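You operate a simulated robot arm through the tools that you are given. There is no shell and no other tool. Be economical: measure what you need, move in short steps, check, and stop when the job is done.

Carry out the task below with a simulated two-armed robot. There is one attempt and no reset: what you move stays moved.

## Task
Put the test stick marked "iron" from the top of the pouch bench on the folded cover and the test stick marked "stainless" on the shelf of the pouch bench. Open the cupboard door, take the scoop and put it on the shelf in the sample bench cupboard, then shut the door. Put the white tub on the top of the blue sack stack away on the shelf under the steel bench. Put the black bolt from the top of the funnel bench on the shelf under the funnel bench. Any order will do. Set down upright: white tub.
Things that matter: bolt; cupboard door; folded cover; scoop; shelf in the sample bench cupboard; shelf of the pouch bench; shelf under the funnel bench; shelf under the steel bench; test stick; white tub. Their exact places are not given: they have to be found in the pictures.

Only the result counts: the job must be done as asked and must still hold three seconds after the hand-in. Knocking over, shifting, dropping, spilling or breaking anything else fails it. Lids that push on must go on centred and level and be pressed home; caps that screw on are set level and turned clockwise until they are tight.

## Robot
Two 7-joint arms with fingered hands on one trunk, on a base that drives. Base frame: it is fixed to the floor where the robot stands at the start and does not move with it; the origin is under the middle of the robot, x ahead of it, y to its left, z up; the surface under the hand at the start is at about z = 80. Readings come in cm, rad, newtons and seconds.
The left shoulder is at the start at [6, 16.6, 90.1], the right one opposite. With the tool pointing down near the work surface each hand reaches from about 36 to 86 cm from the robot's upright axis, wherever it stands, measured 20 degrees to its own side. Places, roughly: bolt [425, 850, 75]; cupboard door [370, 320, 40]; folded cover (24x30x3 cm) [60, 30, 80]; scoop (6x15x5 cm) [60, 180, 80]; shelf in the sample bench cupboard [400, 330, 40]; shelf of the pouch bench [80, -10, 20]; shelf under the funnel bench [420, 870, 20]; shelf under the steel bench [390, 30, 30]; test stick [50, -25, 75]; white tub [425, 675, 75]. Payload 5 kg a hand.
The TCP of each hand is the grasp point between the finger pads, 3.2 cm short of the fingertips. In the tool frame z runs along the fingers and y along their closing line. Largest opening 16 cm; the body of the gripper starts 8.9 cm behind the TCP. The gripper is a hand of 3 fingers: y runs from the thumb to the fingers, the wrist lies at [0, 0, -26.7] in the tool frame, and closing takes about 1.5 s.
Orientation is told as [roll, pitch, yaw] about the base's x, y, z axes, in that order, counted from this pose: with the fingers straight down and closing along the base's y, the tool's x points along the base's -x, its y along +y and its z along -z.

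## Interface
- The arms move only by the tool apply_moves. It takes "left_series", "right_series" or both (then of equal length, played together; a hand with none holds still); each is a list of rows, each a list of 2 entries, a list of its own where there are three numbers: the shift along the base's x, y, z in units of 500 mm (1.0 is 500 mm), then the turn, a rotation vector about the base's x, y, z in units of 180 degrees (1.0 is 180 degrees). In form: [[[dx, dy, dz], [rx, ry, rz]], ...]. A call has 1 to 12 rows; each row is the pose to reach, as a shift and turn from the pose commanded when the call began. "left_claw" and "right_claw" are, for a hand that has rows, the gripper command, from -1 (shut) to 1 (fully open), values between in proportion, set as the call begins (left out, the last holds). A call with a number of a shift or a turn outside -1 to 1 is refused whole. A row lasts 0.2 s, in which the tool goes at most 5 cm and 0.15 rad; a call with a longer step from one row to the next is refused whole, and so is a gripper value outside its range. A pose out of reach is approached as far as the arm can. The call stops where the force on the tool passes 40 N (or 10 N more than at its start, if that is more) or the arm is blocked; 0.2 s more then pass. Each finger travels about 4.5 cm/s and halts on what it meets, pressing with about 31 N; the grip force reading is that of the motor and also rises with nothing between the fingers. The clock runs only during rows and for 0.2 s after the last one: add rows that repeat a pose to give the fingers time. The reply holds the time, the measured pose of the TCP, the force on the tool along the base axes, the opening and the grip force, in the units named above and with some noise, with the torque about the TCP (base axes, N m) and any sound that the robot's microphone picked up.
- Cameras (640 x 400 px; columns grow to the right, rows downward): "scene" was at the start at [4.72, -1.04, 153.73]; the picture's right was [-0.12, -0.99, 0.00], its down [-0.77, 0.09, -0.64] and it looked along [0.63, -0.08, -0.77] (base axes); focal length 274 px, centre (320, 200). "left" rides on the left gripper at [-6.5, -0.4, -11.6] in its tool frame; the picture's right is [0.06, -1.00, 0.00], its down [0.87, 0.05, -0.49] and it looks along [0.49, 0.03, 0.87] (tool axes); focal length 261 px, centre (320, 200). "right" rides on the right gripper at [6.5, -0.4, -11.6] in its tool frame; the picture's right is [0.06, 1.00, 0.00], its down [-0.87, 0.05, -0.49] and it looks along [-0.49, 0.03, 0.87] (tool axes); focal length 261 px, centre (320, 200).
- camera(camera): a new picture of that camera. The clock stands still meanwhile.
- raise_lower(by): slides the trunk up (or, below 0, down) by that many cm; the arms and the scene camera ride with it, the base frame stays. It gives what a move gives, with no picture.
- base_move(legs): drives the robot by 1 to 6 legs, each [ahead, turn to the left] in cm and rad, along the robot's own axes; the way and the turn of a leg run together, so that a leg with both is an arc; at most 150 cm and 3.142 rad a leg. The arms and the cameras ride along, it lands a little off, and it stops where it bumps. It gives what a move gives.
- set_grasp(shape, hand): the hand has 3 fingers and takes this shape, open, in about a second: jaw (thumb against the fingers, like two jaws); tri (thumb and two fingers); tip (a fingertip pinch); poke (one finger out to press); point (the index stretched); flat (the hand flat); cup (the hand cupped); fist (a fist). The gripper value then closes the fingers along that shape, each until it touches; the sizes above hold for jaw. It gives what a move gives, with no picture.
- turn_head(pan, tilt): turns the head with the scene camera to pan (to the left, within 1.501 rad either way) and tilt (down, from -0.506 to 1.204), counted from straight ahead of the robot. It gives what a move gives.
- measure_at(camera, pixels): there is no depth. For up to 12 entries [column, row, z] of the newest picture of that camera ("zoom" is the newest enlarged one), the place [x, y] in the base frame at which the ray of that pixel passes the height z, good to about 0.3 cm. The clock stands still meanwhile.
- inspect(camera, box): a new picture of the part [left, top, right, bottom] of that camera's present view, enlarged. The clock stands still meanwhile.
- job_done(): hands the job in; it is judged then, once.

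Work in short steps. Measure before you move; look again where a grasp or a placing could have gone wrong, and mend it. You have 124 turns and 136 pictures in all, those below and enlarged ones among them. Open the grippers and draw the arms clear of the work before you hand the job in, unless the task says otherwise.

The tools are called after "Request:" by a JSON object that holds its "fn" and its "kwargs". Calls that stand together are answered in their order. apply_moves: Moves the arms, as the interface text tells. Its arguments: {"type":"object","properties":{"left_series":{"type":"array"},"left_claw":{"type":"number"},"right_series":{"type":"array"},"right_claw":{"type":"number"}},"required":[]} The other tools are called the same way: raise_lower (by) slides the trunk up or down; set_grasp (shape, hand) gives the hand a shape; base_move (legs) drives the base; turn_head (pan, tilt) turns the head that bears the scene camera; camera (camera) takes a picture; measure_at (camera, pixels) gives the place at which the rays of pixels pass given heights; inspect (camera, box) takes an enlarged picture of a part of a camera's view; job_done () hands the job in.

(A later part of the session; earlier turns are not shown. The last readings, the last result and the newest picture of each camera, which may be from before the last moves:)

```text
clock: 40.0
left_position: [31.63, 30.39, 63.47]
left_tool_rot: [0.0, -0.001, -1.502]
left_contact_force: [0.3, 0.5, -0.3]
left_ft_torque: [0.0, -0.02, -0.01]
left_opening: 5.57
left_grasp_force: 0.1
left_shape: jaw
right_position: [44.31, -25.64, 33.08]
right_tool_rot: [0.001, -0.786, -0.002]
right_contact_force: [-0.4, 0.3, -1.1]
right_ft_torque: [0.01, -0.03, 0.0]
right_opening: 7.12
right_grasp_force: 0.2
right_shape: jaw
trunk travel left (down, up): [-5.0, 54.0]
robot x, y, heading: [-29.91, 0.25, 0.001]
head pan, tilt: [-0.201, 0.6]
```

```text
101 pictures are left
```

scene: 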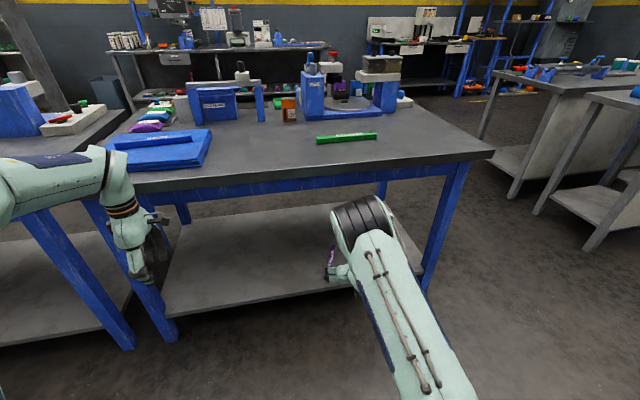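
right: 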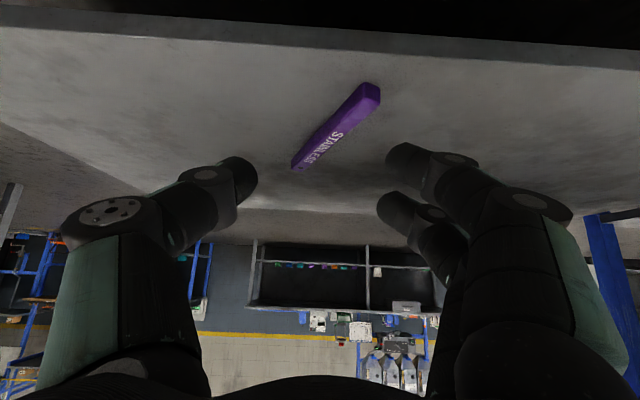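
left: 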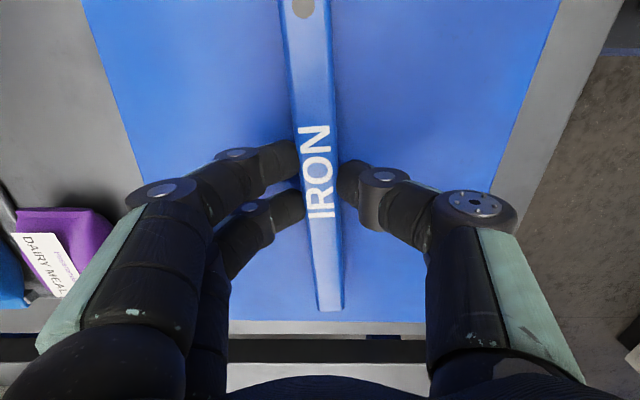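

Stainless lies flat on the shelf at (335,130). I back out, raise the trunk and drive to the left-hand bench where the scoop lies.

Request:
{"fn": "base_move", "kwargs": {"legs": [[-30, 0]]}}

Request:
{"fn": "raise_lower", "kwargs": {"by": 40}}

Request:
{"fn": "base_move", "kwargs": {"legs": [[0, 1.571], [150, 0], [15, 0], [0, -1.571]]}}

Request:
{"fn": "turn_head", "kwargs": {"pan": 0, "tilt": 0.5}}

Request:
{"fn": "camera", "kwargs": {"camera": "scene"}}

```text
clock: 42.1
left_position: [1.38, 30.48, 63.38]
left_tool_rot: [-0.001, 0.0, -1.503]
left_contact_force: [0.2, -0.2, 0.6]
left_ft_torque: [0.02, -0.02, -0.03]
left_opening: 5.56
left_grasp_force: 0.1
left_shape: jaw
right_position: [14.45, -25.48, 33.08]
right_tool_rot: [-0.001, -0.784, -0.004]
right_contact_force: [-0.9, -0.4, 0.1]
right_ft_torque: [-0.01, 0.04, -0.01]
right_opening: 7.14
right_grasp_force: 0.1
right_shape: jaw
trunk travel left (down, up): [-5.0, 54.0]
robot x, y, heading: [-59.88, -0.01, -0.001]
head pan, tilt: [-0.201, 0.6]
```

```text
clock: 45.9
left_position: [1.42, 30.56, 103.45]
left_tool_rot: [0.0, 0.001, -1.504]
left_contact_force: [0.1, -0.4, -0.6]
left_ft_torque: [0.02, 0.0, -0.03]
left_opening: 5.54
left_grasp_force: 0.1
left_shape: jaw
right_position: [14.4, -25.51, 73.19]
right_tool_rot: [-0.002, -0.785, -0.004]
right_contact_force: [-0.1, 0.1, -0.4]
right_ft_torque: [0.01, 0.0, 0.02]
right_opening: 7.13
right_grasp_force: 0.0
right_shape: jaw
trunk travel left (down, up): [-45.0, 14.0]
robot x, y, heading: [-60.09, -0.12, -0.004]
head pan, tilt: [-0.201, 0.6]
```

```text
clock: 62.2
left_position: [3.93, 194.48, 103.41]
left_tool_rot: [0.001, 0.0, -1.52]
left_contact_force: [0.3, -0.3, 0.4]
left_ft_torque: [0.01, 0.03, -0.02]
left_opening: 5.56
left_grasp_force: 0.1
left_shape: jaw
right_position: [15.71, 138.21, 73.13]
right_tool_rot: [-0.001, -0.785, -0.022]
right_contact_force: [1.2, -0.3, -0.7]
right_ft_torque: [-0.02, 0.01, 0.0]
right_opening: 7.15
right_grasp_force: 0.1
right_shape: jaw
trunk travel left (down, up): [-45.0, 14.0]
robot x, y, heading: [-58.41, 164.91, -0.022]
head pan, tilt: [-0.201, 0.6]
```

```text
clock: 63.0
left_position: [3.91, 194.44, 103.45]
left_tool_rot: [0.0, 0.001, -1.523]
left_contact_force: [0.4, -0.5, 0.4]
left_ft_torque: [-0.02, 0.0, 0.02]
left_opening: 5.56
left_grasp_force: 0.0
left_shape: jaw
right_position: [15.7, 138.2, 73.24]
right_tool_rot: [0.001, -0.786, -0.022]
right_contact_force: [-0.2, 1.2, 0.0]
right_ft_torque: [0.01, 0.0, 0.01]
right_opening: 7.16
right_grasp_force: 0.0
right_shape: jaw
trunk travel left (down, up): [-45.0, 14.0]
robot x, y, heading: [-58.59, 165.01, -0.022]
head pan, tilt: [0.0, 0.499]
```

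```text
100 pictures are left
```

scene: 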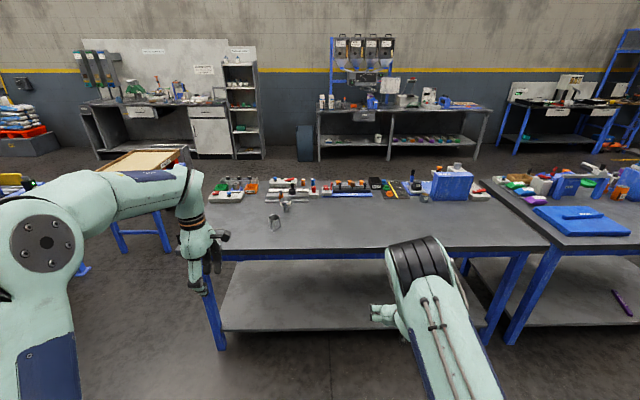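

Stainless is visible on its shelf at (622,303). I look closely at the scoop near (282,212) and at the sample bench cupboard at (210,130).

Request:
{"fn": "inspect", "kwargs": {"camera": "scene", "box": [200, 165, 340, 250]}}

Request:
{"fn": "measure_at", "kwargs": {"camera": "scene", "pixels": [[276, 222, 80], [290, 207, 80], [283, 213, 82], [210, 245, 80], [206, 198, 80], [510, 246, 80], [192, 154, 0], [228, 154, 0]]}}

Request:
{"fn": "inspect", "kwargs": {"camera": "scene", "box": [70, 70, 270, 170]}}

```text
4.57 times, centred on (270, 208) of scene
```

zoom: 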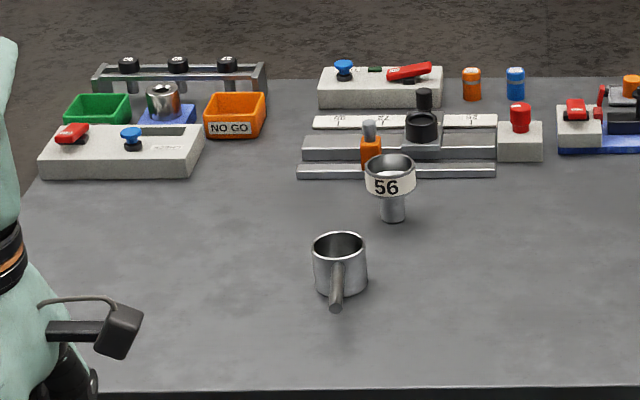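

```text
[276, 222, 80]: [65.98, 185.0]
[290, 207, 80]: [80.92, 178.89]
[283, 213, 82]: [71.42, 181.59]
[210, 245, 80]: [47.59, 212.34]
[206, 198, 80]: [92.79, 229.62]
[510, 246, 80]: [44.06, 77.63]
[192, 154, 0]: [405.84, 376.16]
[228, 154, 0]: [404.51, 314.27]
```

```text
3.20 times, centred on (170, 120) of scene
```

zoom: 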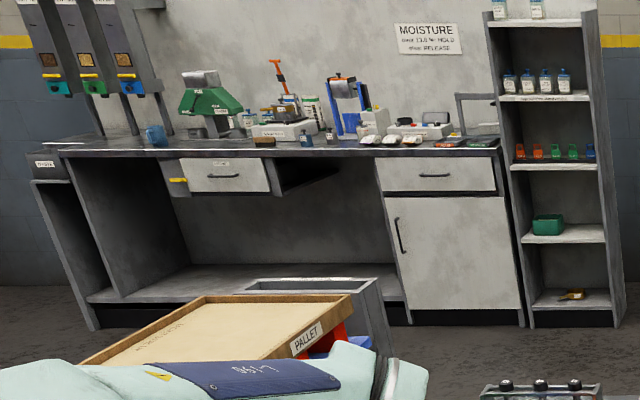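

The scoop is a metal cup near (69,183) with its handle pointing toward me; the cupboard door has its bar handle on the left edge and hinges on the right. I'll carry the scoop in the left hand tilted 45° forward, so I turn the left hand into that pose and raise the right hand above bench height.

Request:
{"fn": "apply_moves", "kwargs": {"left_series": [[[0, 0, 0], [-0.0158, -0.0166, 0.0381]], [[0, 0, 0], [-0.0316, -0.0332, 0.0762]], [[0, 0, 0], [-0.0474, -0.0497, 0.1144]], [[0, 0, 0], [-0.0631, -0.0663, 0.1525]], [[0, 0, 0], [-0.0789, -0.0829, 0.1906]], [[0, 0, 0], [-0.0947, -0.0995, 0.2287]], [[0, 0, 0], [-0.1105, -0.116, 0.2668]], [[0, 0, 0], [-0.1263, -0.1326, 0.3049]], [[0, 0, 0], [-0.142, -0.1492, 0.3431]], [[0, 0, 0], [-0.1578, -0.1658, 0.3812]], [[0, 0, 0], [-0.1736, -0.1823, 0.4193]], [[0, 0, 0], [-0.1894, -0.1989, 0.4574]]], "right_series": [[[0, 0, 0.06], [0, 0.02, 0]], [[0, 0, 0.12], [0, 0.04, 0]], [[0, 0, 0.18], [0, 0.06, 0]], [[0, 0, 0.24], [0, 0.08, 0]], [[0, 0, 0.3], [0, 0.1, 0]], [[0, 0, 0.36], [0, 0.12, 0]], [[0, 0, 0.42], [0, 0.14, 0]], [[0, 0, 0.48], [0, 0.16, 0]], [[0, 0, 0.54], [0, 0.18, 0]], [[0, 0, 0.6], [0, 0.2, 0]], [[0, 0, 0.66], [0, 0.225, 0]], [[0, 0, 0.7], [0, 0.25, 0]]], "left_claw": -0.3}}

Request:
{"fn": "base_move", "kwargs": {"legs": [[48, 0.022]]}}

Request:
{"fn": "turn_head", "kwargs": {"pan": 0.25, "tilt": 0.75}}

Request:
{"fn": "camera", "kwargs": {"camera": "scene"}}

Request:
{"fn": "camera", "kwargs": {"camera": "left"}}

```text
clock: 65.5
left_position: [3.86, 194.81, 103.22]
left_tool_rot: [-0.002, -0.784, 0.003]
left_contact_force: [1.1, -7.5, 2.9]
left_ft_torque: [0.6, 0.32, 0.48]
left_opening: 5.58
left_grasp_force: 0.0
left_shape: jaw
right_position: [15.66, 138.33, 108.05]
right_tool_rot: [-0.015, 0.001, -0.013]
right_contact_force: [-0.2, 1.1, -0.4]
right_ft_torque: [-0.18, 0.02, 0.02]
right_opening: 7.15
right_grasp_force: 0.1
right_shape: jaw
trunk travel left (down, up): [-45.0, 14.0]
robot x, y, heading: [-58.21, 164.82, -0.022]
head pan, tilt: [0.0, 0.499]
```

```text
clock: 68.4
left_position: [51.41, 195.12, 103.33]
left_tool_rot: [-0.001, -0.784, 0.018]
left_contact_force: [0.7, -0.3, 0.2]
left_ft_torque: [0.02, 0.05, -0.01]
left_opening: 5.62
left_grasp_force: 0.1
left_shape: jaw
right_position: [64.35, 139.12, 108.22]
right_tool_rot: [-0.014, -0.001, 0.003]
right_contact_force: [0.0, 0.4, -0.2]
right_ft_torque: [0.01, 0.03, -0.01]
right_opening: 7.16
right_grasp_force: 0.0
right_shape: jaw
trunk travel left (down, up): [-45.0, 14.0]
robot x, y, heading: [-10.38, 164.51, 0.002]
head pan, tilt: [0.0, 0.499]
```

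```text
clock: 69.2
left_position: [51.35, 195.23, 103.46]
left_tool_rot: [0.0, -0.784, 0.02]
left_contact_force: [0.0, 0.0, 0.0]
left_ft_torque: [0.0, 0.01, -0.01]
left_opening: 5.6
left_grasp_force: 0.0
left_shape: jaw
right_position: [64.23, 139.18, 108.11]
right_tool_rot: [-0.012, 0.002, 0.003]
right_contact_force: [-0.2, -0.2, -0.7]
right_ft_torque: [0.01, 0.01, 0.0]
right_opening: 7.12
right_grasp_force: 0.0
right_shape: jaw
trunk travel left (down, up): [-45.0, 14.0]
robot x, y, heading: [-10.25, 164.28, -0.004]
head pan, tilt: [0.25, 0.75]
```

```text
97 pictures are left
```

scene: 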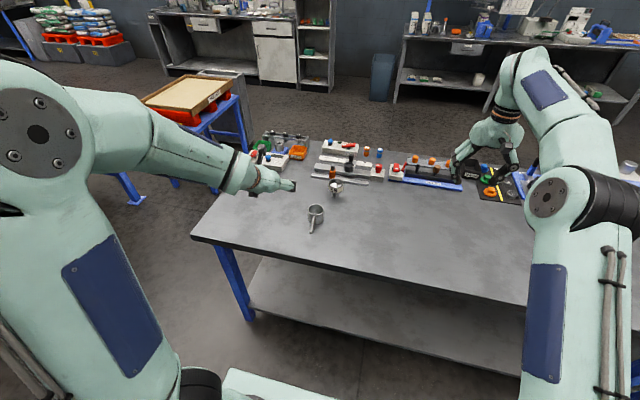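

```text
96 pictures are left
```

left: 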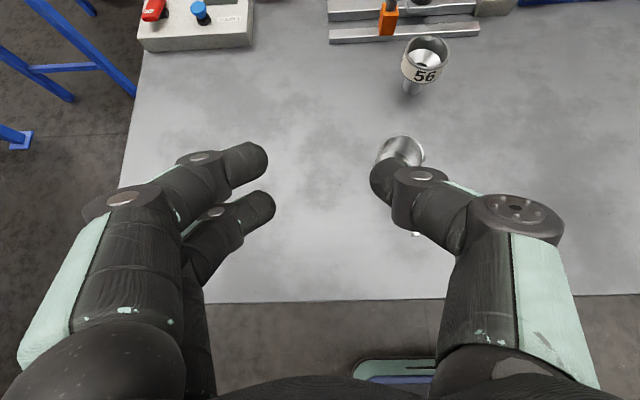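

I zoom in on the scoop at (316,215) to find its handle.

Request:
{"fn": "inspect", "kwargs": {"camera": "scene", "box": [280, 190, 360, 245]}}

Request:
{"fn": "measure_at", "kwargs": {"camera": "scene", "pixels": [[308, 207, 85], [324, 207, 85], [316, 221, 80], [312, 232, 80], [312, 232, 83], [316, 217, 85]]}}

```text
7.27 times, centred on (320, 218) of scene
```

zoom: 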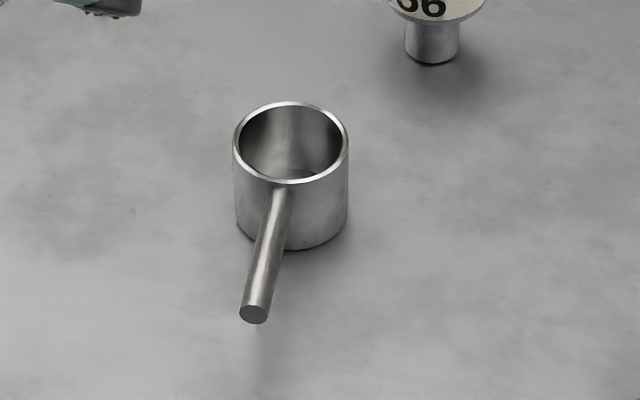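

```text
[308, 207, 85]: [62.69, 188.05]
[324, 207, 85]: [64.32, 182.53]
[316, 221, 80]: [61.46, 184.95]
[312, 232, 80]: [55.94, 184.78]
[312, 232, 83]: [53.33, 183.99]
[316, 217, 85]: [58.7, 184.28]
```

The handle is a horizontal rod at about z 84, running from the cup (62,184.7) to its end near (51.5,183.6). I bring the left hand above the handle at (54.3,183.8).

Request:
{"fn": "apply_moves", "kwargs": {"left_series": [[[0.01, -0.04, -0.03], [0, 0, 0]], [[0.02, -0.09, -0.07], [0, 0, 0]], [[0.03, -0.13, -0.11], [0, 0, 0]], [[0.04, -0.18, -0.15], [0, 0, 0]], [[0.05, -0.224, -0.2], [0, 0, 0]], [[0.056, -0.226, -0.22], [0, 0, 0]]], "left_claw": -0.1}}

Request:
{"fn": "camera", "kwargs": {"camera": "left"}}

Request:
{"fn": "inspect", "kwargs": {"camera": "scene", "box": [260, 160, 360, 250]}}

```text
clock: 70.6
left_position: [54.04, 183.85, 92.29]
left_tool_rot: [0.0, -0.786, 0.019]
left_contact_force: [0.5, 0.3, 0.4]
left_ft_torque: [0.01, -0.02, 0.01]
left_opening: 7.12
left_grasp_force: 0.1
left_shape: jaw
right_position: [64.17, 139.2, 108.1]
right_tool_rot: [-0.015, -0.001, 0.005]
right_contact_force: [0.7, 0.3, -1.1]
right_ft_torque: [-0.02, -0.04, 0.0]
right_opening: 7.15
right_grasp_force: 0.0
right_shape: jaw
trunk travel left (down, up): [-45.0, 14.0]
robot x, y, heading: [-10.02, 164.6, 0.001]
head pan, tilt: [0.25, 0.75]
```

```text
94 pictures are left
```

left: 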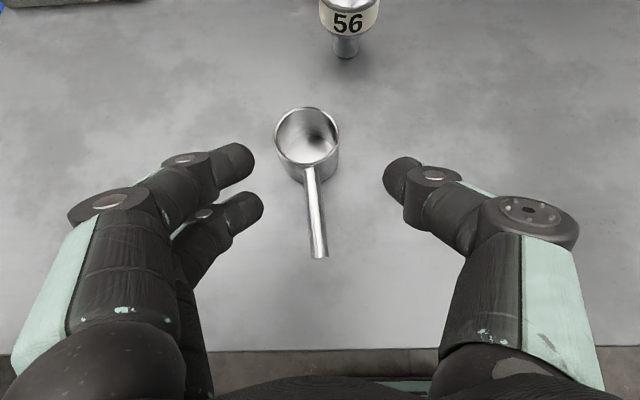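

```text
4.44 times, centred on (310, 205) of scene
```

zoom: 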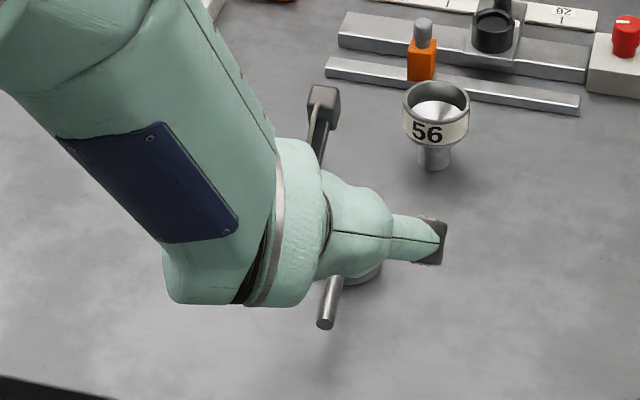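

The wrist view shows the handle from (312,185) to (320,255); I measure it at z 84.

Request:
{"fn": "measure_at", "kwargs": {"camera": "left", "pixels": [[311, 172, 84], [320, 250, 84], [308, 136, 85], [340, 136, 85], [276, 136, 85], [316, 215, 84]]}}

```text
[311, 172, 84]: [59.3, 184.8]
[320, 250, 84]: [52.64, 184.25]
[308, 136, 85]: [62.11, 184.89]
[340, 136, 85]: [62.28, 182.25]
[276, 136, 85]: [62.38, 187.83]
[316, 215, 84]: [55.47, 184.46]
```

I descend onto the handle at (54.7,184.4,84.4).

Request:
{"fn": "apply_moves", "kwargs": {"left_series": [[[0.008, 0.01, -0.03], [0, 0, 0.005]], [[0.012, 0.01, -0.08], [0, 0, 0.01]], [[0.012, 0.01, -0.12], [0, 0, 0.015]], [[0.012, 0.01, -0.145], [0, 0, 0.02]], [[0.012, 0.01, -0.158], [0, 0, 0.02]]]}}

Request:
{"fn": "camera", "kwargs": {"camera": "left"}}

```text
clock: 71.8
left_position: [54.73, 184.36, 84.51]
left_tool_rot: [0.001, -0.785, 0.083]
left_contact_force: [-0.8, -0.2, -1.1]
left_ft_torque: [0.02, 0.02, -0.02]
left_opening: 7.14
left_grasp_force: 0.1
left_shape: jaw
right_position: [64.3, 139.18, 107.97]
right_tool_rot: [-0.014, 0.001, 0.003]
right_contact_force: [0.3, 0.2, -0.4]
right_ft_torque: [-0.02, -0.01, 0.0]
right_opening: 7.13
right_grasp_force: 0.1
right_shape: jaw
trunk travel left (down, up): [-45.0, 14.0]
robot x, y, heading: [-10.47, 164.72, -0.0]
head pan, tilt: [0.25, 0.75]
```

```text
92 pictures are left
```

left: 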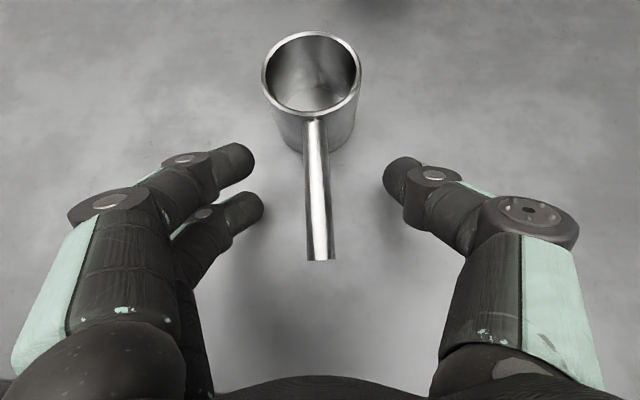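

The handle is centred between the fingers; I close on it.

Request:
{"fn": "apply_moves", "kwargs": {"left_series": [[[0, 0, 0], [0, 0, 0]], [[0, 0, 0], [0, 0, 0]], [[0, 0, 0], [0, 0, 0]], [[0, 0, 0], [0, 0, 0]], [[0, 0, 0], [0, 0, 0]], [[0, 0, 0], [0, 0, 0]], [[0, 0, 0], [0, 0, 0]], [[0, 0, 0], [0, 0, 0]]], "left_claw": -1}}

Request:
{"fn": "camera", "kwargs": {"camera": "left"}}

```text
clock: 73.6
left_position: [54.65, 184.37, 84.36]
left_tool_rot: [-0.001, -0.785, 0.082]
left_contact_force: [-0.3, -0.1, -0.9]
left_ft_torque: [0.0, -0.04, 0.02]
left_opening: 0.02
left_grasp_force: 31.1
left_shape: jaw
right_position: [64.22, 139.09, 108.08]
right_tool_rot: [-0.014, -0.001, 0.003]
right_contact_force: [0.2, 0.4, 0.2]
right_ft_torque: [0.02, -0.02, 0.0]
right_opening: 7.14
right_grasp_force: 0.0
right_shape: jaw
trunk travel left (down, up): [-45.0, 14.0]
robot x, y, heading: [-10.91, 164.62, -0.002]
head pan, tilt: [0.25, 0.75]
```

```text
91 pictures are left
```

left: 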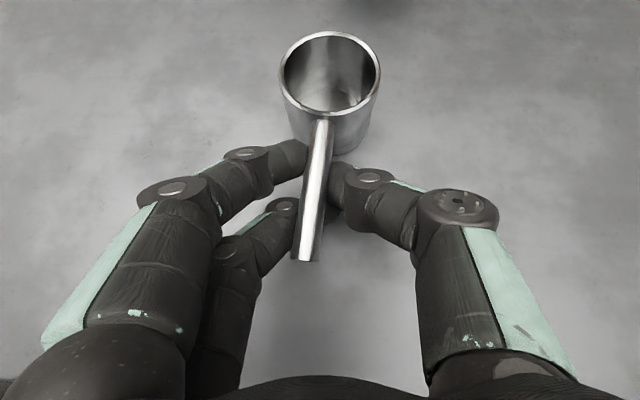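

The fingers closed mostly beneath the handle (opening 0.02). I reopen, raise 1.3 cm and try again.

Request:
{"fn": "apply_moves", "kwargs": {"left_series": [[[0, 0, 0], [0, 0, 0]], [[0, 0, 0], [0, 0, 0]], [[0, 0, 0], [0, 0, 0]], [[0, 0, 0], [0, 0, 0]], [[0, 0, 0], [0, 0, 0]], [[0, 0, 0.02], [0, 0, 0]], [[0, 0, 0.026], [0, 0, 0]]], "left_claw": 0}}

Request:
{"fn": "camera", "kwargs": {"camera": "left"}}

Request:
{"fn": "inspect", "kwargs": {"camera": "scene", "box": [260, 160, 360, 250]}}

```text
clock: 75.2
left_position: [54.65, 184.41, 85.77]
left_tool_rot: [0.0, -0.785, 0.081]
left_contact_force: [0.7, -0.2, 0.1]
left_ft_torque: [0.02, 0.0, -0.01]
left_opening: 7.96
left_grasp_force: 0.0
left_shape: jaw
right_position: [64.21, 139.24, 108.0]
right_tool_rot: [-0.014, 0.002, 0.004]
right_contact_force: [-0.1, 0.5, -0.8]
right_ft_torque: [0.01, -0.04, 0.02]
right_opening: 7.17
right_grasp_force: 0.1
right_shape: jaw
trunk travel left (down, up): [-45.0, 14.0]
robot x, y, heading: [-10.56, 164.71, 0.001]
head pan, tilt: [0.25, 0.75]
```

```text
90 pictures are left
```

left: 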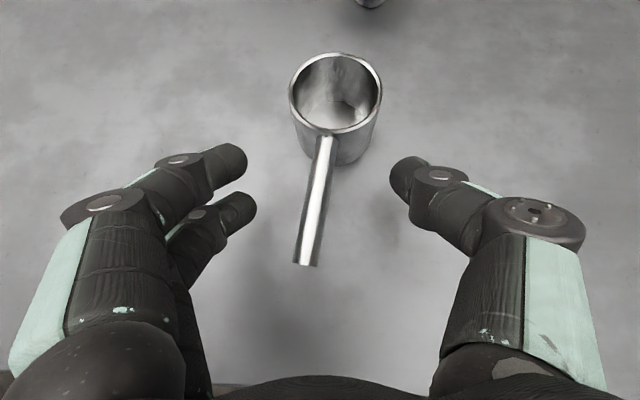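

```text
4.44 times, centred on (310, 205) of scene
```

zoom: 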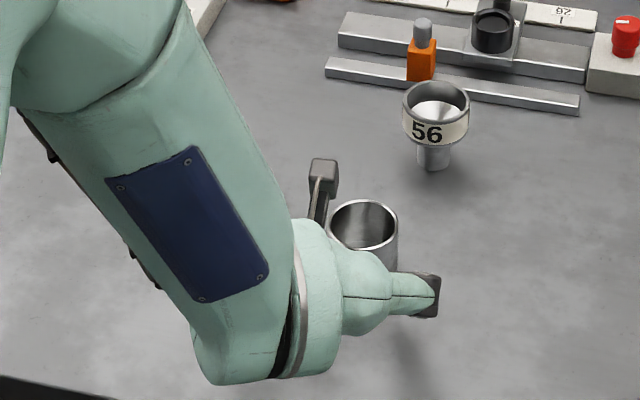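

The pads pinch near the tips, so the present height (TCP ~1.4 cm above the handle) should be right. I close here.

Request:
{"fn": "apply_moves", "kwargs": {"left_series": [[[0, 0.002, 0], [0, 0, 0]], [[0, 0.002, 0], [0, 0, 0]], [[0, 0.002, 0], [0, 0, 0]], [[0, 0.002, 0], [0, 0, 0]], [[0, 0.002, 0], [0, 0, 0]], [[0, 0.002, 0], [0, 0, 0]], [[0, 0.002, 0], [0, 0, 0]], [[0, 0.002, 0], [0, 0, 0]], [[0, 0.002, 0], [0, 0, 0]]], "left_claw": -1}}

Request:
{"fn": "camera", "kwargs": {"camera": "left"}}

```text
clock: 77.2
left_position: [54.81, 184.38, 85.69]
left_tool_rot: [0.0, -0.786, 0.081]
left_contact_force: [0.7, -0.5, 0.6]
left_ft_torque: [0.04, -0.16, 0.01]
left_opening: 0.43
left_grasp_force: 31.6
left_shape: jaw
right_position: [64.14, 139.18, 108.16]
right_tool_rot: [-0.014, -0.001, 0.005]
right_contact_force: [-0.2, 0.5, 0.0]
right_ft_torque: [0.01, 0.03, 0.01]
right_opening: 7.14
right_grasp_force: 0.0
right_shape: jaw
trunk travel left (down, up): [-45.0, 14.0]
robot x, y, heading: [-10.38, 164.77, -0.003]
head pan, tilt: [0.25, 0.75]
```

```text
88 pictures are left
```

left: 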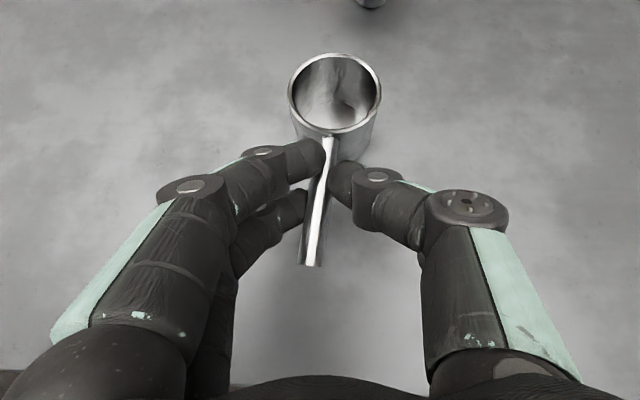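

The handle is now pinched between fingers and thumb. I test with a 1.5 cm lift.

Request:
{"fn": "apply_moves", "kwargs": {"left_series": [[[0, 0, 0.01], [0, 0, 0]], [[0, 0, 0.02], [0, 0, 0]], [[0, 0, 0.03], [0, 0, 0]], [[0, 0, 0.03], [0, 0, 0]]]}}

Request:
{"fn": "camera", "kwargs": {"camera": "left"}}

Request:
{"fn": "inspect", "kwargs": {"camera": "scene", "box": [260, 160, 360, 250]}}

```text
clock: 78.2
left_position: [54.84, 184.56, 87.27]
left_tool_rot: [0.0, -0.785, 0.082]
left_contact_force: [0.7, 0.0, -0.1]
left_ft_torque: [0.0, -0.07, 0.03]
left_opening: 0.36
left_grasp_force: 31.3
left_shape: jaw
right_position: [64.24, 139.18, 108.19]
right_tool_rot: [-0.013, 0.0, 0.002]
right_contact_force: [0.9, 0.0, -0.8]
right_ft_torque: [-0.02, 0.02, -0.01]
right_opening: 7.15
right_grasp_force: 0.0
right_shape: jaw
trunk travel left (down, up): [-45.0, 14.0]
robot x, y, heading: [-10.26, 164.49, -0.001]
head pan, tilt: [0.25, 0.75]
```

```text
87 pictures are left
```

left: 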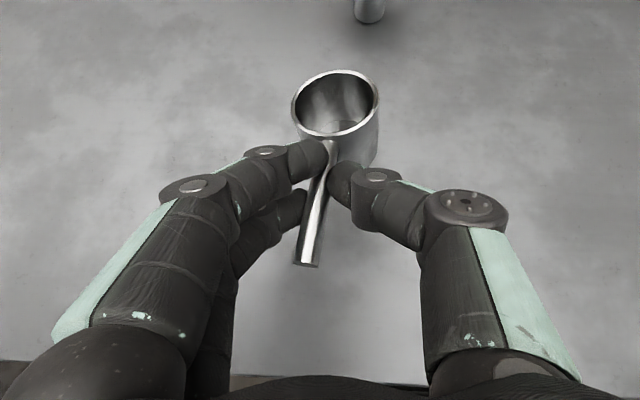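

```text
4.44 times, centred on (310, 205) of scene
```

zoom: 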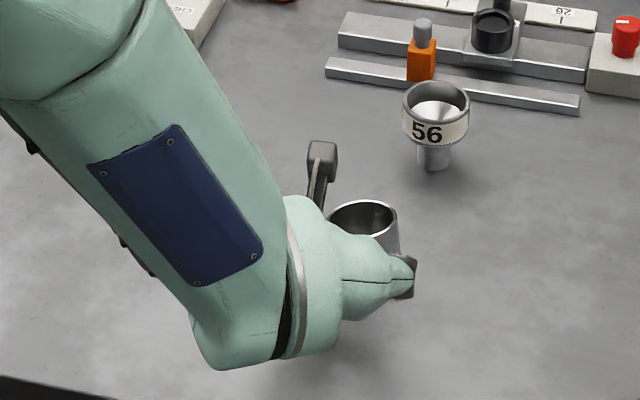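

The scoop pivots in the grip (its rim tips), so this pinch is weak. I set it back down, open, and rise a little with the tilt reduced to 30° for a firmer grasp.

Request:
{"fn": "apply_moves", "kwargs": {"left_series": [[[0, 0, -0.012], [0, 0, 0]], [[0, 0, -0.024], [0, 0, 0]], [[0, 0, -0.03], [0, 0, 0]], [[0, 0, -0.03], [0, 0, 0]]]}}

Request:
{"fn": "apply_moves", "kwargs": {"left_series": [[[0, 0, 0], [0, 0, 0]], [[0, 0, 0], [0, 0, 0]], [[0, 0, 0], [0, 0, 0]], [[0, 0, 0], [0, 0, 0]], [[0, 0, 0], [0, 0, 0]], [[0, 0, 0.03], [0, 0.02, 0]], [[0, 0, 0.06], [0, 0.05, 0]], [[0, 0, 0.08], [0, 0.083, 0]]], "left_claw": -0.1}}

Request:
{"fn": "camera", "kwargs": {"camera": "left"}}

```text
clock: 79.2
left_position: [54.68, 184.44, 85.79]
left_tool_rot: [0.0, -0.786, 0.079]
left_contact_force: [-0.9, -0.6, 5.8]
left_ft_torque: [0.08, -0.36, 0.0]
left_opening: 0.38
left_grasp_force: 30.8
left_shape: jaw
right_position: [64.17, 139.13, 108.08]
right_tool_rot: [-0.013, -0.001, 0.004]
right_contact_force: [-0.2, 0.4, 0.5]
right_ft_torque: [-0.01, 0.0, 0.02]
right_opening: 7.14
right_grasp_force: 0.0
right_shape: jaw
trunk travel left (down, up): [-45.0, 14.0]
robot x, y, heading: [-10.53, 164.25, 0.001]
head pan, tilt: [0.25, 0.75]
```

```text
clock: 81.0
left_position: [54.63, 184.23, 89.89]
left_tool_rot: [0.026, -0.526, 0.063]
left_contact_force: [0.0, 1.5, 1.0]
left_ft_torque: [-0.06, 0.01, -0.04]
left_opening: 7.2
left_grasp_force: 0.1
left_shape: jaw
right_position: [64.2, 138.77, 107.95]
right_tool_rot: [-0.015, 0.0, 0.003]
right_contact_force: [0.1, -0.5, -0.4]
right_ft_torque: [0.14, 0.02, 0.0]
right_opening: 7.16
right_grasp_force: 0.1
right_shape: jaw
trunk travel left (down, up): [-45.0, 14.0]
robot x, y, heading: [-10.54, 164.78, -0.001]
head pan, tilt: [0.25, 0.75]
```

```text
85 pictures are left
```

left: 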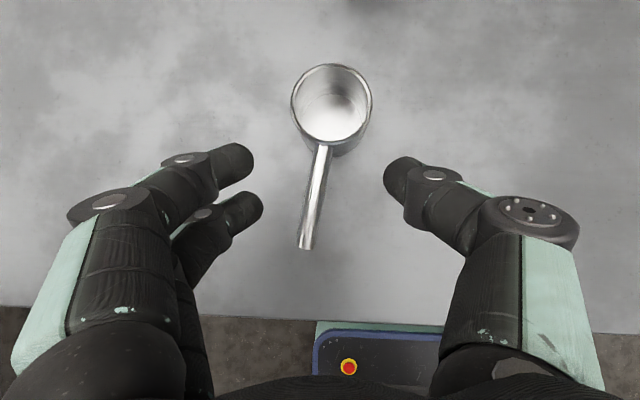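

The scoop stands upright again; its handle runs (325,147) to (306,247). I measure it.

Request:
{"fn": "measure_at", "kwargs": {"camera": "left", "pixels": [[323, 155, 84.3], [307, 240, 84.3], [316, 195, 84.3], [331, 105, 85]]}}

```text
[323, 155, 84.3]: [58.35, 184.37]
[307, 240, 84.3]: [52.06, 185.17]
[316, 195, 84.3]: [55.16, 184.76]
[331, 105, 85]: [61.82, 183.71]
```

I turn -11° in yaw to align with the handle and descend to (54.35,184.8,85.7).

Request:
{"fn": "apply_moves", "kwargs": {"left_series": [[[-0.005, 0.011, -0.01], [0, 0, -0.03]], [[-0.005, 0.011, -0.03], [0, 0, -0.06]], [[-0.005, 0.011, -0.06], [0, 0, -0.06]], [[-0.005, 0.011, -0.083], [0, 0, -0.06]]]}}

Request:
{"fn": "apply_moves", "kwargs": {"left_series": [[[0, 0, 0], [0, 0, 0]], [[0, 0, 0], [0, 0, 0]], [[0, 0, 0], [0, 0, 0]], [[0, 0, 0], [0, 0, 0]], [[0, 0, 0], [0, 0, 0]], [[0, 0, 0], [0, 0, 0]], [[0, 0, 0], [0, 0, 0]], [[0, 0, 0], [0, 0, 0]], [[0, 0, 0], [0, 0, 0]]], "left_claw": -1}}

Request:
{"fn": "camera", "kwargs": {"camera": "left"}}

```text
clock: 82.0
left_position: [54.47, 185.07, 85.69]
left_tool_rot: [0.024, -0.527, -0.12]
left_contact_force: [-0.4, 0.2, 0.3]
left_ft_torque: [0.03, 0.0, 0.04]
left_opening: 7.18
left_grasp_force: 0.1
left_shape: jaw
right_position: [64.15, 139.16, 108.11]
right_tool_rot: [-0.016, 0.001, 0.003]
right_contact_force: [-0.1, 0.2, -0.1]
right_ft_torque: [-0.04, 0.05, -0.01]
right_opening: 7.17
right_grasp_force: 0.1
right_shape: jaw
trunk travel left (down, up): [-45.0, 14.0]
robot x, y, heading: [-10.36, 164.59, -0.001]
head pan, tilt: [0.25, 0.75]
```

```text
clock: 84.0
left_position: [54.47, 184.97, 85.71]
left_tool_rot: [0.024, -0.525, -0.122]
left_contact_force: [0.9, 0.7, 0.7]
left_ft_torque: [0.01, -0.14, -0.05]
left_opening: 0.65
left_grasp_force: 31.3
left_shape: jaw
right_position: [64.08, 139.16, 108.02]
right_tool_rot: [-0.014, 0.001, 0.004]
right_contact_force: [-0.2, -0.8, 0.7]
right_ft_torque: [0.01, 0.01, 0.0]
right_opening: 7.19
right_grasp_force: 0.1
right_shape: jaw
trunk travel left (down, up): [-45.0, 14.0]
robot x, y, heading: [-10.32, 164.57, 0.0]
head pan, tilt: [0.25, 0.75]
```

```text
84 pictures are left
```

left: 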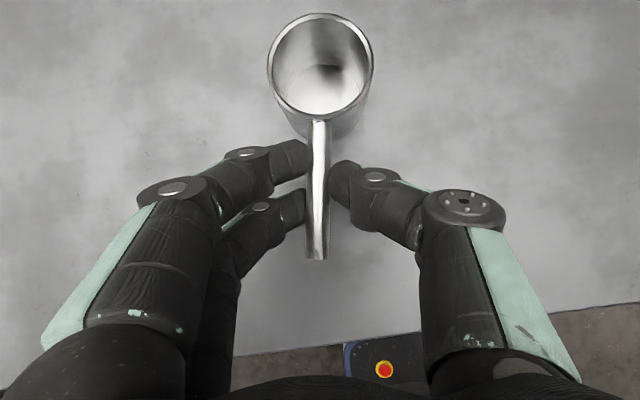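

Both fingers and the thumb now sit squarely on the handle (opening 0.65). I test-lift 2 cm.

Request:
{"fn": "apply_moves", "kwargs": {"left_series": [[[0, 0, 0.01], [0, 0, 0]], [[0, 0, 0.025], [0, 0, 0]], [[0, 0, 0.04], [0, 0, 0]], [[0, 0, 0.04], [0, 0, 0]]]}}

Request:
{"fn": "camera", "kwargs": {"camera": "left"}}

```text
clock: 85.0
left_position: [54.38, 185.03, 87.7]
left_tool_rot: [0.025, -0.525, -0.122]
left_contact_force: [0.2, -0.2, -0.9]
left_ft_torque: [-0.03, 0.04, -0.02]
left_opening: 0.58
left_grasp_force: 31.1
left_shape: jaw
right_position: [64.2, 139.13, 108.02]
right_tool_rot: [-0.013, 0.0, 0.003]
right_contact_force: [-0.5, -0.3, 0.4]
right_ft_torque: [0.0, -0.03, 0.01]
right_opening: 7.15
right_grasp_force: 0.1
right_shape: jaw
trunk travel left (down, up): [-45.0, 14.0]
robot x, y, heading: [-10.17, 164.47, -0.004]
head pan, tilt: [0.25, 0.75]
```

```text
83 pictures are left
```

left: 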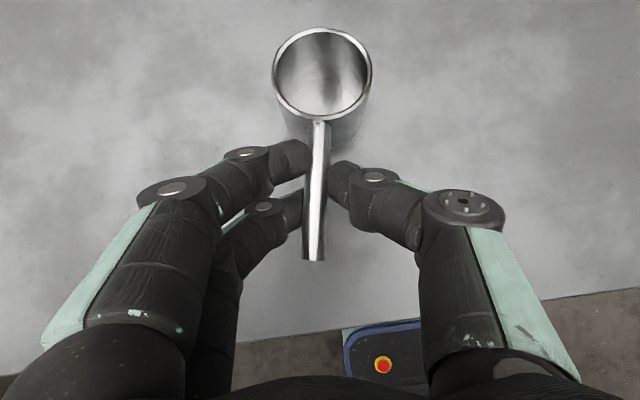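

Held, with a slight droop that seems to have settled. I lift on to z≈108 and check again.

Request:
{"fn": "apply_moves", "kwargs": {"left_series": [[[0, 0, 0.04], [0, 0, 0]], [[0, 0, 0.09], [0, 0, 0]], [[0, 0, 0.14], [0, 0, 0]], [[0, 0, 0.19], [0, 0, 0]], [[0, 0, 0.24], [0, 0, 0]], [[0, 0, 0.3], [0, 0, 0]], [[0, 0, 0.36], [0, 0, 0]], [[0, 0, 0.4], [0, 0, 0]], [[0, 0, 0.4], [0, 0, 0]]]}}

Request:
{"fn": "camera", "kwargs": {"camera": "left"}}

Request:
{"fn": "turn_head", "kwargs": {"pan": 0.7, "tilt": 0.35}}

Request:
{"fn": "camera", "kwargs": {"camera": "scene"}}

```text
clock: 87.0
left_position: [54.57, 184.99, 107.7]
left_tool_rot: [0.025, -0.526, -0.123]
left_contact_force: [-0.2, -0.4, -1.0]
left_ft_torque: [0.02, 0.03, 0.02]
left_opening: 0.61
left_grasp_force: 31.0
left_shape: jaw
right_position: [64.34, 139.05, 108.01]
right_tool_rot: [-0.014, 0.001, 0.003]
right_contact_force: [0.2, -0.2, -0.5]
right_ft_torque: [-0.02, 0.02, 0.02]
right_opening: 7.14
right_grasp_force: 0.0
right_shape: jaw
trunk travel left (down, up): [-45.0, 14.0]
robot x, y, heading: [-10.47, 164.57, -0.003]
head pan, tilt: [0.25, 0.75]
```

```text
82 pictures are left
```

left: 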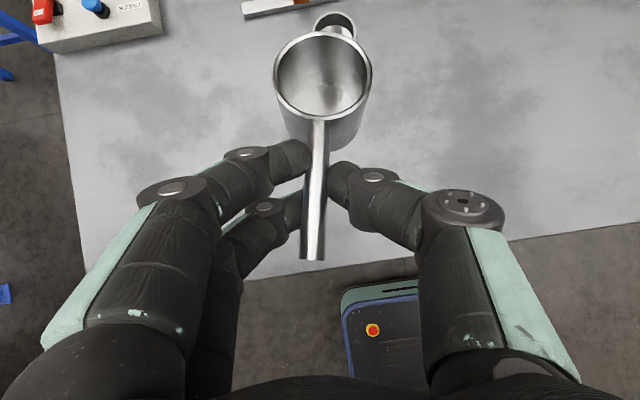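

```text
clock: 87.9
left_position: [54.54, 185.05, 107.47]
left_tool_rot: [0.024, -0.526, -0.124]
left_contact_force: [0.1, 0.4, -1.0]
left_ft_torque: [0.03, 0.03, 0.0]
left_opening: 0.58
left_grasp_force: 31.1
left_shape: jaw
right_position: [64.14, 139.11, 108.02]
right_tool_rot: [-0.013, -0.001, 0.003]
right_contact_force: [0.2, 0.7, -1.3]
right_ft_torque: [-0.01, -0.01, 0.02]
right_opening: 7.13
right_grasp_force: 0.0
right_shape: jaw
trunk travel left (down, up): [-45.0, 14.0]
robot x, y, heading: [-10.64, 164.59, -0.003]
head pan, tilt: [0.7, 0.351]
```

```text
81 pictures are left
```

scene: 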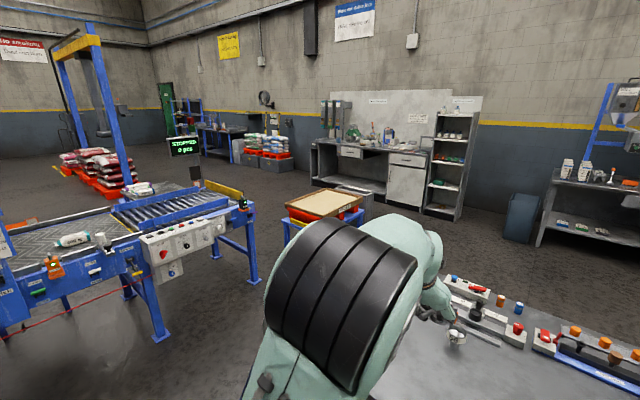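

I measure the obstacles around the left end: conveyor legs at (160,340) and (253,283), the pallet table, and the cupboard base.

Request:
{"fn": "measure_at", "kwargs": {"camera": "scene", "pixels": [[160, 340, 0], [253, 284, 0], [215, 258, 0], [283, 213, 60], [255, 208, 75], [245, 190, 75], [364, 208, 60], [343, 178, 60], [390, 204, 5], [424, 208, 5], [452, 220, 0], [372, 222, 0]]}}

Request:
{"fn": "inspect", "kwargs": {"camera": "scene", "box": [220, 80, 480, 260]}}

```text
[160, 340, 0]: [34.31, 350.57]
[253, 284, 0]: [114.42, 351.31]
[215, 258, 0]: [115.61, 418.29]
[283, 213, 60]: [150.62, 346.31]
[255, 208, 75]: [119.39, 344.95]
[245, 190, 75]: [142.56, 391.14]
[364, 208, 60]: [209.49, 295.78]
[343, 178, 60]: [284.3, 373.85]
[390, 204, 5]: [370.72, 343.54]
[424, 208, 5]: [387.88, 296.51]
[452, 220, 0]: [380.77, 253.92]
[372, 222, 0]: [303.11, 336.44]
```

```text
2.22 times, centred on (350, 170) of scene
```

zoom: 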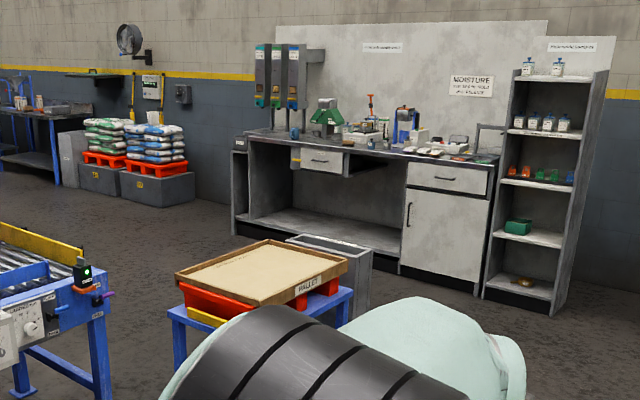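

The left passage beside the pallet table is tight (~75 cm), while the right one between pouch bench (y=-72) and the next bench (y≈-176) is wider. I back off and drive along to the right passage.

Request:
{"fn": "base_move", "kwargs": {"legs": [[-50, 0], [0, -1.571], [145, 0], [145, 0], [0, 1.571]]}}

Request:
{"fn": "turn_head", "kwargs": {"pan": 0, "tilt": 0.4}}

Request:
{"fn": "camera", "kwargs": {"camera": "scene"}}

Request:
{"fn": "camera", "kwargs": {"camera": "left"}}

```text
clock: 112.3
left_position: [6.37, -105.38, 107.73]
left_tool_rot: [0.023, -0.524, -0.122]
left_contact_force: [-0.7, 0.2, -1.1]
left_ft_torque: [0.0, 0.02, 0.02]
left_opening: 0.58
left_grasp_force: 31.4
left_shape: jaw
right_position: [15.85, -151.28, 108.07]
right_tool_rot: [-0.015, 0.001, 0.004]
right_contact_force: [0.5, -0.5, 0.7]
right_ft_torque: [-0.03, -0.01, 0.01]
right_opening: 7.15
right_grasp_force: 0.0
right_shape: jaw
trunk travel left (down, up): [-45.0, 14.0]
robot x, y, heading: [-58.29, -125.7, -0.004]
head pan, tilt: [0.7, 0.351]
```

```text
clock: 113.4
left_position: [6.27, -105.47, 107.71]
left_tool_rot: [0.025, -0.525, -0.123]
left_contact_force: [-0.5, -0.3, -1.4]
left_ft_torque: [-0.05, 0.04, -0.02]
left_opening: 0.56
left_grasp_force: 31.3
left_shape: jaw
right_position: [15.97, -151.35, 108.11]
right_tool_rot: [-0.015, -0.001, 0.004]
right_contact_force: [-0.9, 0.0, -0.1]
right_ft_torque: [-0.01, -0.02, 0.01]
right_opening: 7.15
right_grasp_force: 0.1
right_shape: jaw
trunk travel left (down, up): [-45.0, 14.0]
robot x, y, heading: [-58.5, -125.8, -0.003]
head pan, tilt: [0.0, 0.4]
```

```text
79 pictures are left
```

scene: 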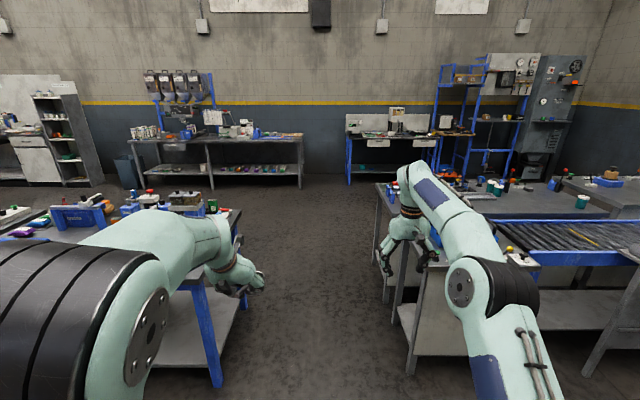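

```text
78 pictures are left
```

left: 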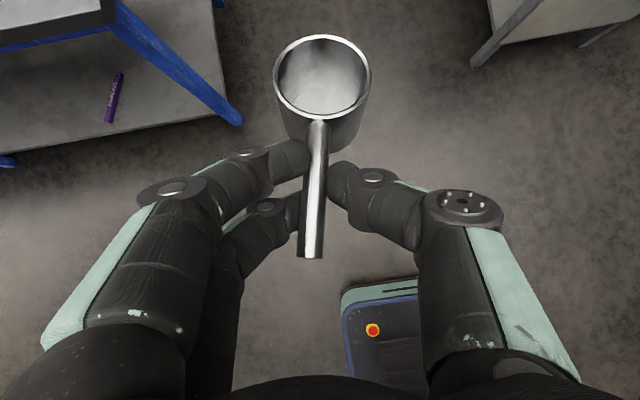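

The corridor lies between the feet at (218,386) and (408,373). I measure it and the steel bench ahead.

Request:
{"fn": "measure_at", "kwargs": {"camera": "scene", "pixels": [[218, 386, 0], [408, 373, 0], [388, 300, 0], [243, 210, 80], [376, 184, 80], [138, 190, 0], [302, 188, 0]]}}

Request:
{"fn": "inspect", "kwargs": {"camera": "scene", "box": [110, 60, 320, 200]}}

```text
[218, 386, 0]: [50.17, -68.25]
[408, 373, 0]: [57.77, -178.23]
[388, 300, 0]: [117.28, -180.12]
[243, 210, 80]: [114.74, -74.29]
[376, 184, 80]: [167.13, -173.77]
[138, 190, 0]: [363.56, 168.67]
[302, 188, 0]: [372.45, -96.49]
```

```text
2.86 times, centred on (215, 130) of scene
```

zoom: 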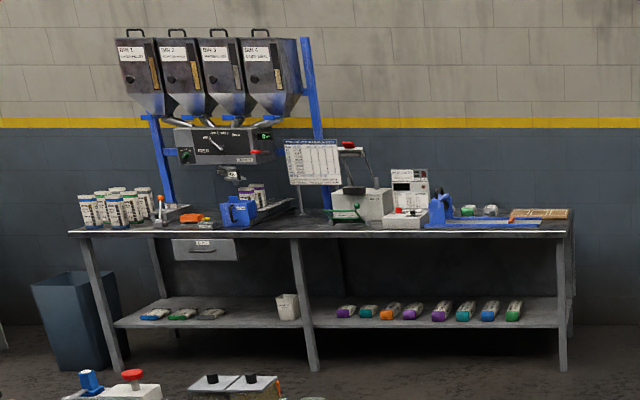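

The corridor is 110 cm wide, centred at y≈-124. I drive through to x≈250, turn left and go up the aisle to y≈260.

Request:
{"fn": "base_move", "kwargs": {"legs": [[150, 0.004], [150, 0], [8, 1.571], [130, 0], [130, 0], [120, 0]]}}

Request:
{"fn": "turn_head", "kwargs": {"pan": -0.3, "tilt": 0.5}}

Request:
{"fn": "camera", "kwargs": {"camera": "scene"}}

```text
clock: 149.7
left_position: [220.47, 324.22, 107.63]
left_tool_rot: [0.023, -0.526, 1.461]
left_contact_force: [0.0, 0.3, -0.1]
left_ft_torque: [-0.06, 0.02, -0.03]
left_opening: 0.56
left_grasp_force: 31.6
left_shape: jaw
right_position: [266.4, 334.41, 108.04]
right_tool_rot: [-0.014, 0.0, 1.586]
right_contact_force: [-0.4, 0.2, -0.1]
right_ft_torque: [0.01, 0.0, 0.01]
right_opening: 7.15
right_grasp_force: 0.0
right_shape: jaw
trunk travel left (down, up): [-45.0, 14.0]
robot x, y, heading: [241.48, 259.76, 1.581]
head pan, tilt: [0.0, 0.4]
```

```text
clock: 150.5
left_position: [220.47, 324.18, 107.66]
left_tool_rot: [0.023, -0.526, 1.46]
left_contact_force: [-0.4, 0.3, -1.1]
left_ft_torque: [-0.06, 0.0, -0.02]
left_opening: 0.57
left_grasp_force: 30.9
left_shape: jaw
right_position: [266.32, 334.49, 108.14]
right_tool_rot: [-0.014, 0.0, 1.586]
right_contact_force: [0.3, -0.9, 0.0]
right_ft_torque: [0.01, -0.02, 0.0]
right_opening: 7.15
right_grasp_force: 0.1
right_shape: jaw
trunk travel left (down, up): [-45.0, 14.0]
robot x, y, heading: [241.88, 259.62, 1.579]
head pan, tilt: [-0.3, 0.499]
```

```text
76 pictures are left
```

scene: 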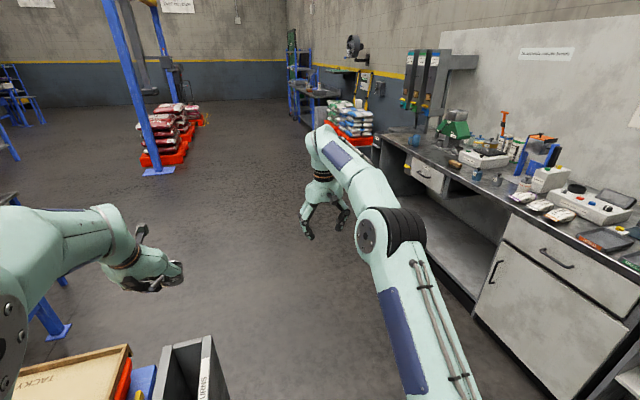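

The cupboard is at right with its handle at (493,272); a bin stands at lower left near (190,370). I measure both.

Request:
{"fn": "measure_at", "kwargs": {"camera": "scene", "pixels": [[212, 336, 50], [225, 395, 50], [212, 336, 30], [493, 272, 50], [500, 262, 55], [488, 283, 45], [505, 213, 80], [472, 304, 10], [508, 240, 62], [638, 320, 62]]}}

Request:
{"fn": "turn_head", "kwargs": {"pan": -1.2, "tilt": 0.55}}

Request:
{"fn": "camera", "kwargs": {"camera": "scene"}}

```text
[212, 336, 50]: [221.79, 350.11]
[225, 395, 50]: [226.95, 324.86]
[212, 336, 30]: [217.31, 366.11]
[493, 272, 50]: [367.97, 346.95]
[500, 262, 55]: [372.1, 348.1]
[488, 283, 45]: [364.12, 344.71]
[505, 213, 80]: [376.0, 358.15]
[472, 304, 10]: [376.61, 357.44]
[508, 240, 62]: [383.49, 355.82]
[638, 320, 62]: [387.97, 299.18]
```

```text
clock: 151.7
left_position: [220.4, 324.14, 107.67]
left_tool_rot: [0.025, -0.526, 1.461]
left_contact_force: [1.3, -0.2, -0.6]
left_ft_torque: [-0.02, 0.01, -0.05]
left_opening: 0.56
left_grasp_force: 31.0
left_shape: jaw
right_position: [266.33, 334.37, 108.06]
right_tool_rot: [-0.013, 0.001, 1.586]
right_contact_force: [-0.8, -0.5, 0.3]
right_ft_torque: [0.0, 0.0, -0.02]
right_opening: 7.14
right_grasp_force: 0.0
right_shape: jaw
trunk travel left (down, up): [-45.0, 14.0]
robot x, y, heading: [241.68, 259.74, 1.579]
head pan, tilt: [-1.201, 0.55]
```

```text
75 pictures are left
```

scene: 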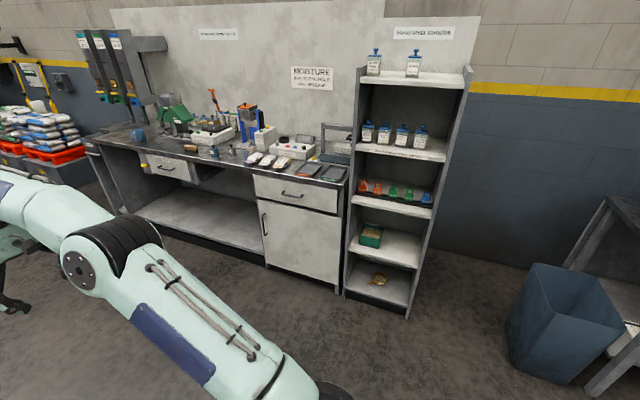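

Now a clear view of the cupboard: door corners (258,197), (338,214), (336,282), (266,263), handle (264,224). I measure at several heights.

Request:
{"fn": "measure_at", "kwargs": {"camera": "scene", "pixels": [[345, 295, 0], [407, 318, 0], [337, 286, 5], [266, 264, 8], [336, 282, 8], [264, 224, 45], [264, 224, 50], [258, 197, 62], [338, 214, 62], [253, 174, 80], [338, 188, 80]]}}

Request:
{"fn": "inspect", "kwargs": {"camera": "scene", "box": [230, 150, 360, 310]}}

```text
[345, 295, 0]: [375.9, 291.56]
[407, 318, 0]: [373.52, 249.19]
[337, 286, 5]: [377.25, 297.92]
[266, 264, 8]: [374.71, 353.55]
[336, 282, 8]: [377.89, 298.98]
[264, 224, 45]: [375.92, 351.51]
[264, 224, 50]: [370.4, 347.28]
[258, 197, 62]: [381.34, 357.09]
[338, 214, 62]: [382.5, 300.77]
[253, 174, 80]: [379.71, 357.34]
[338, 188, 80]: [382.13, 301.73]
```

```text
2.50 times, centred on (295, 230) of scene
```

zoom: 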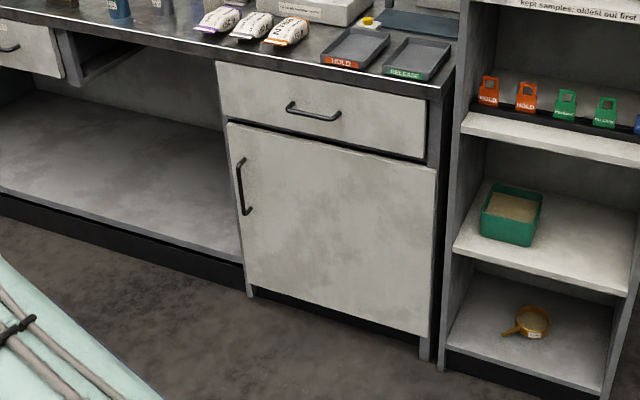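

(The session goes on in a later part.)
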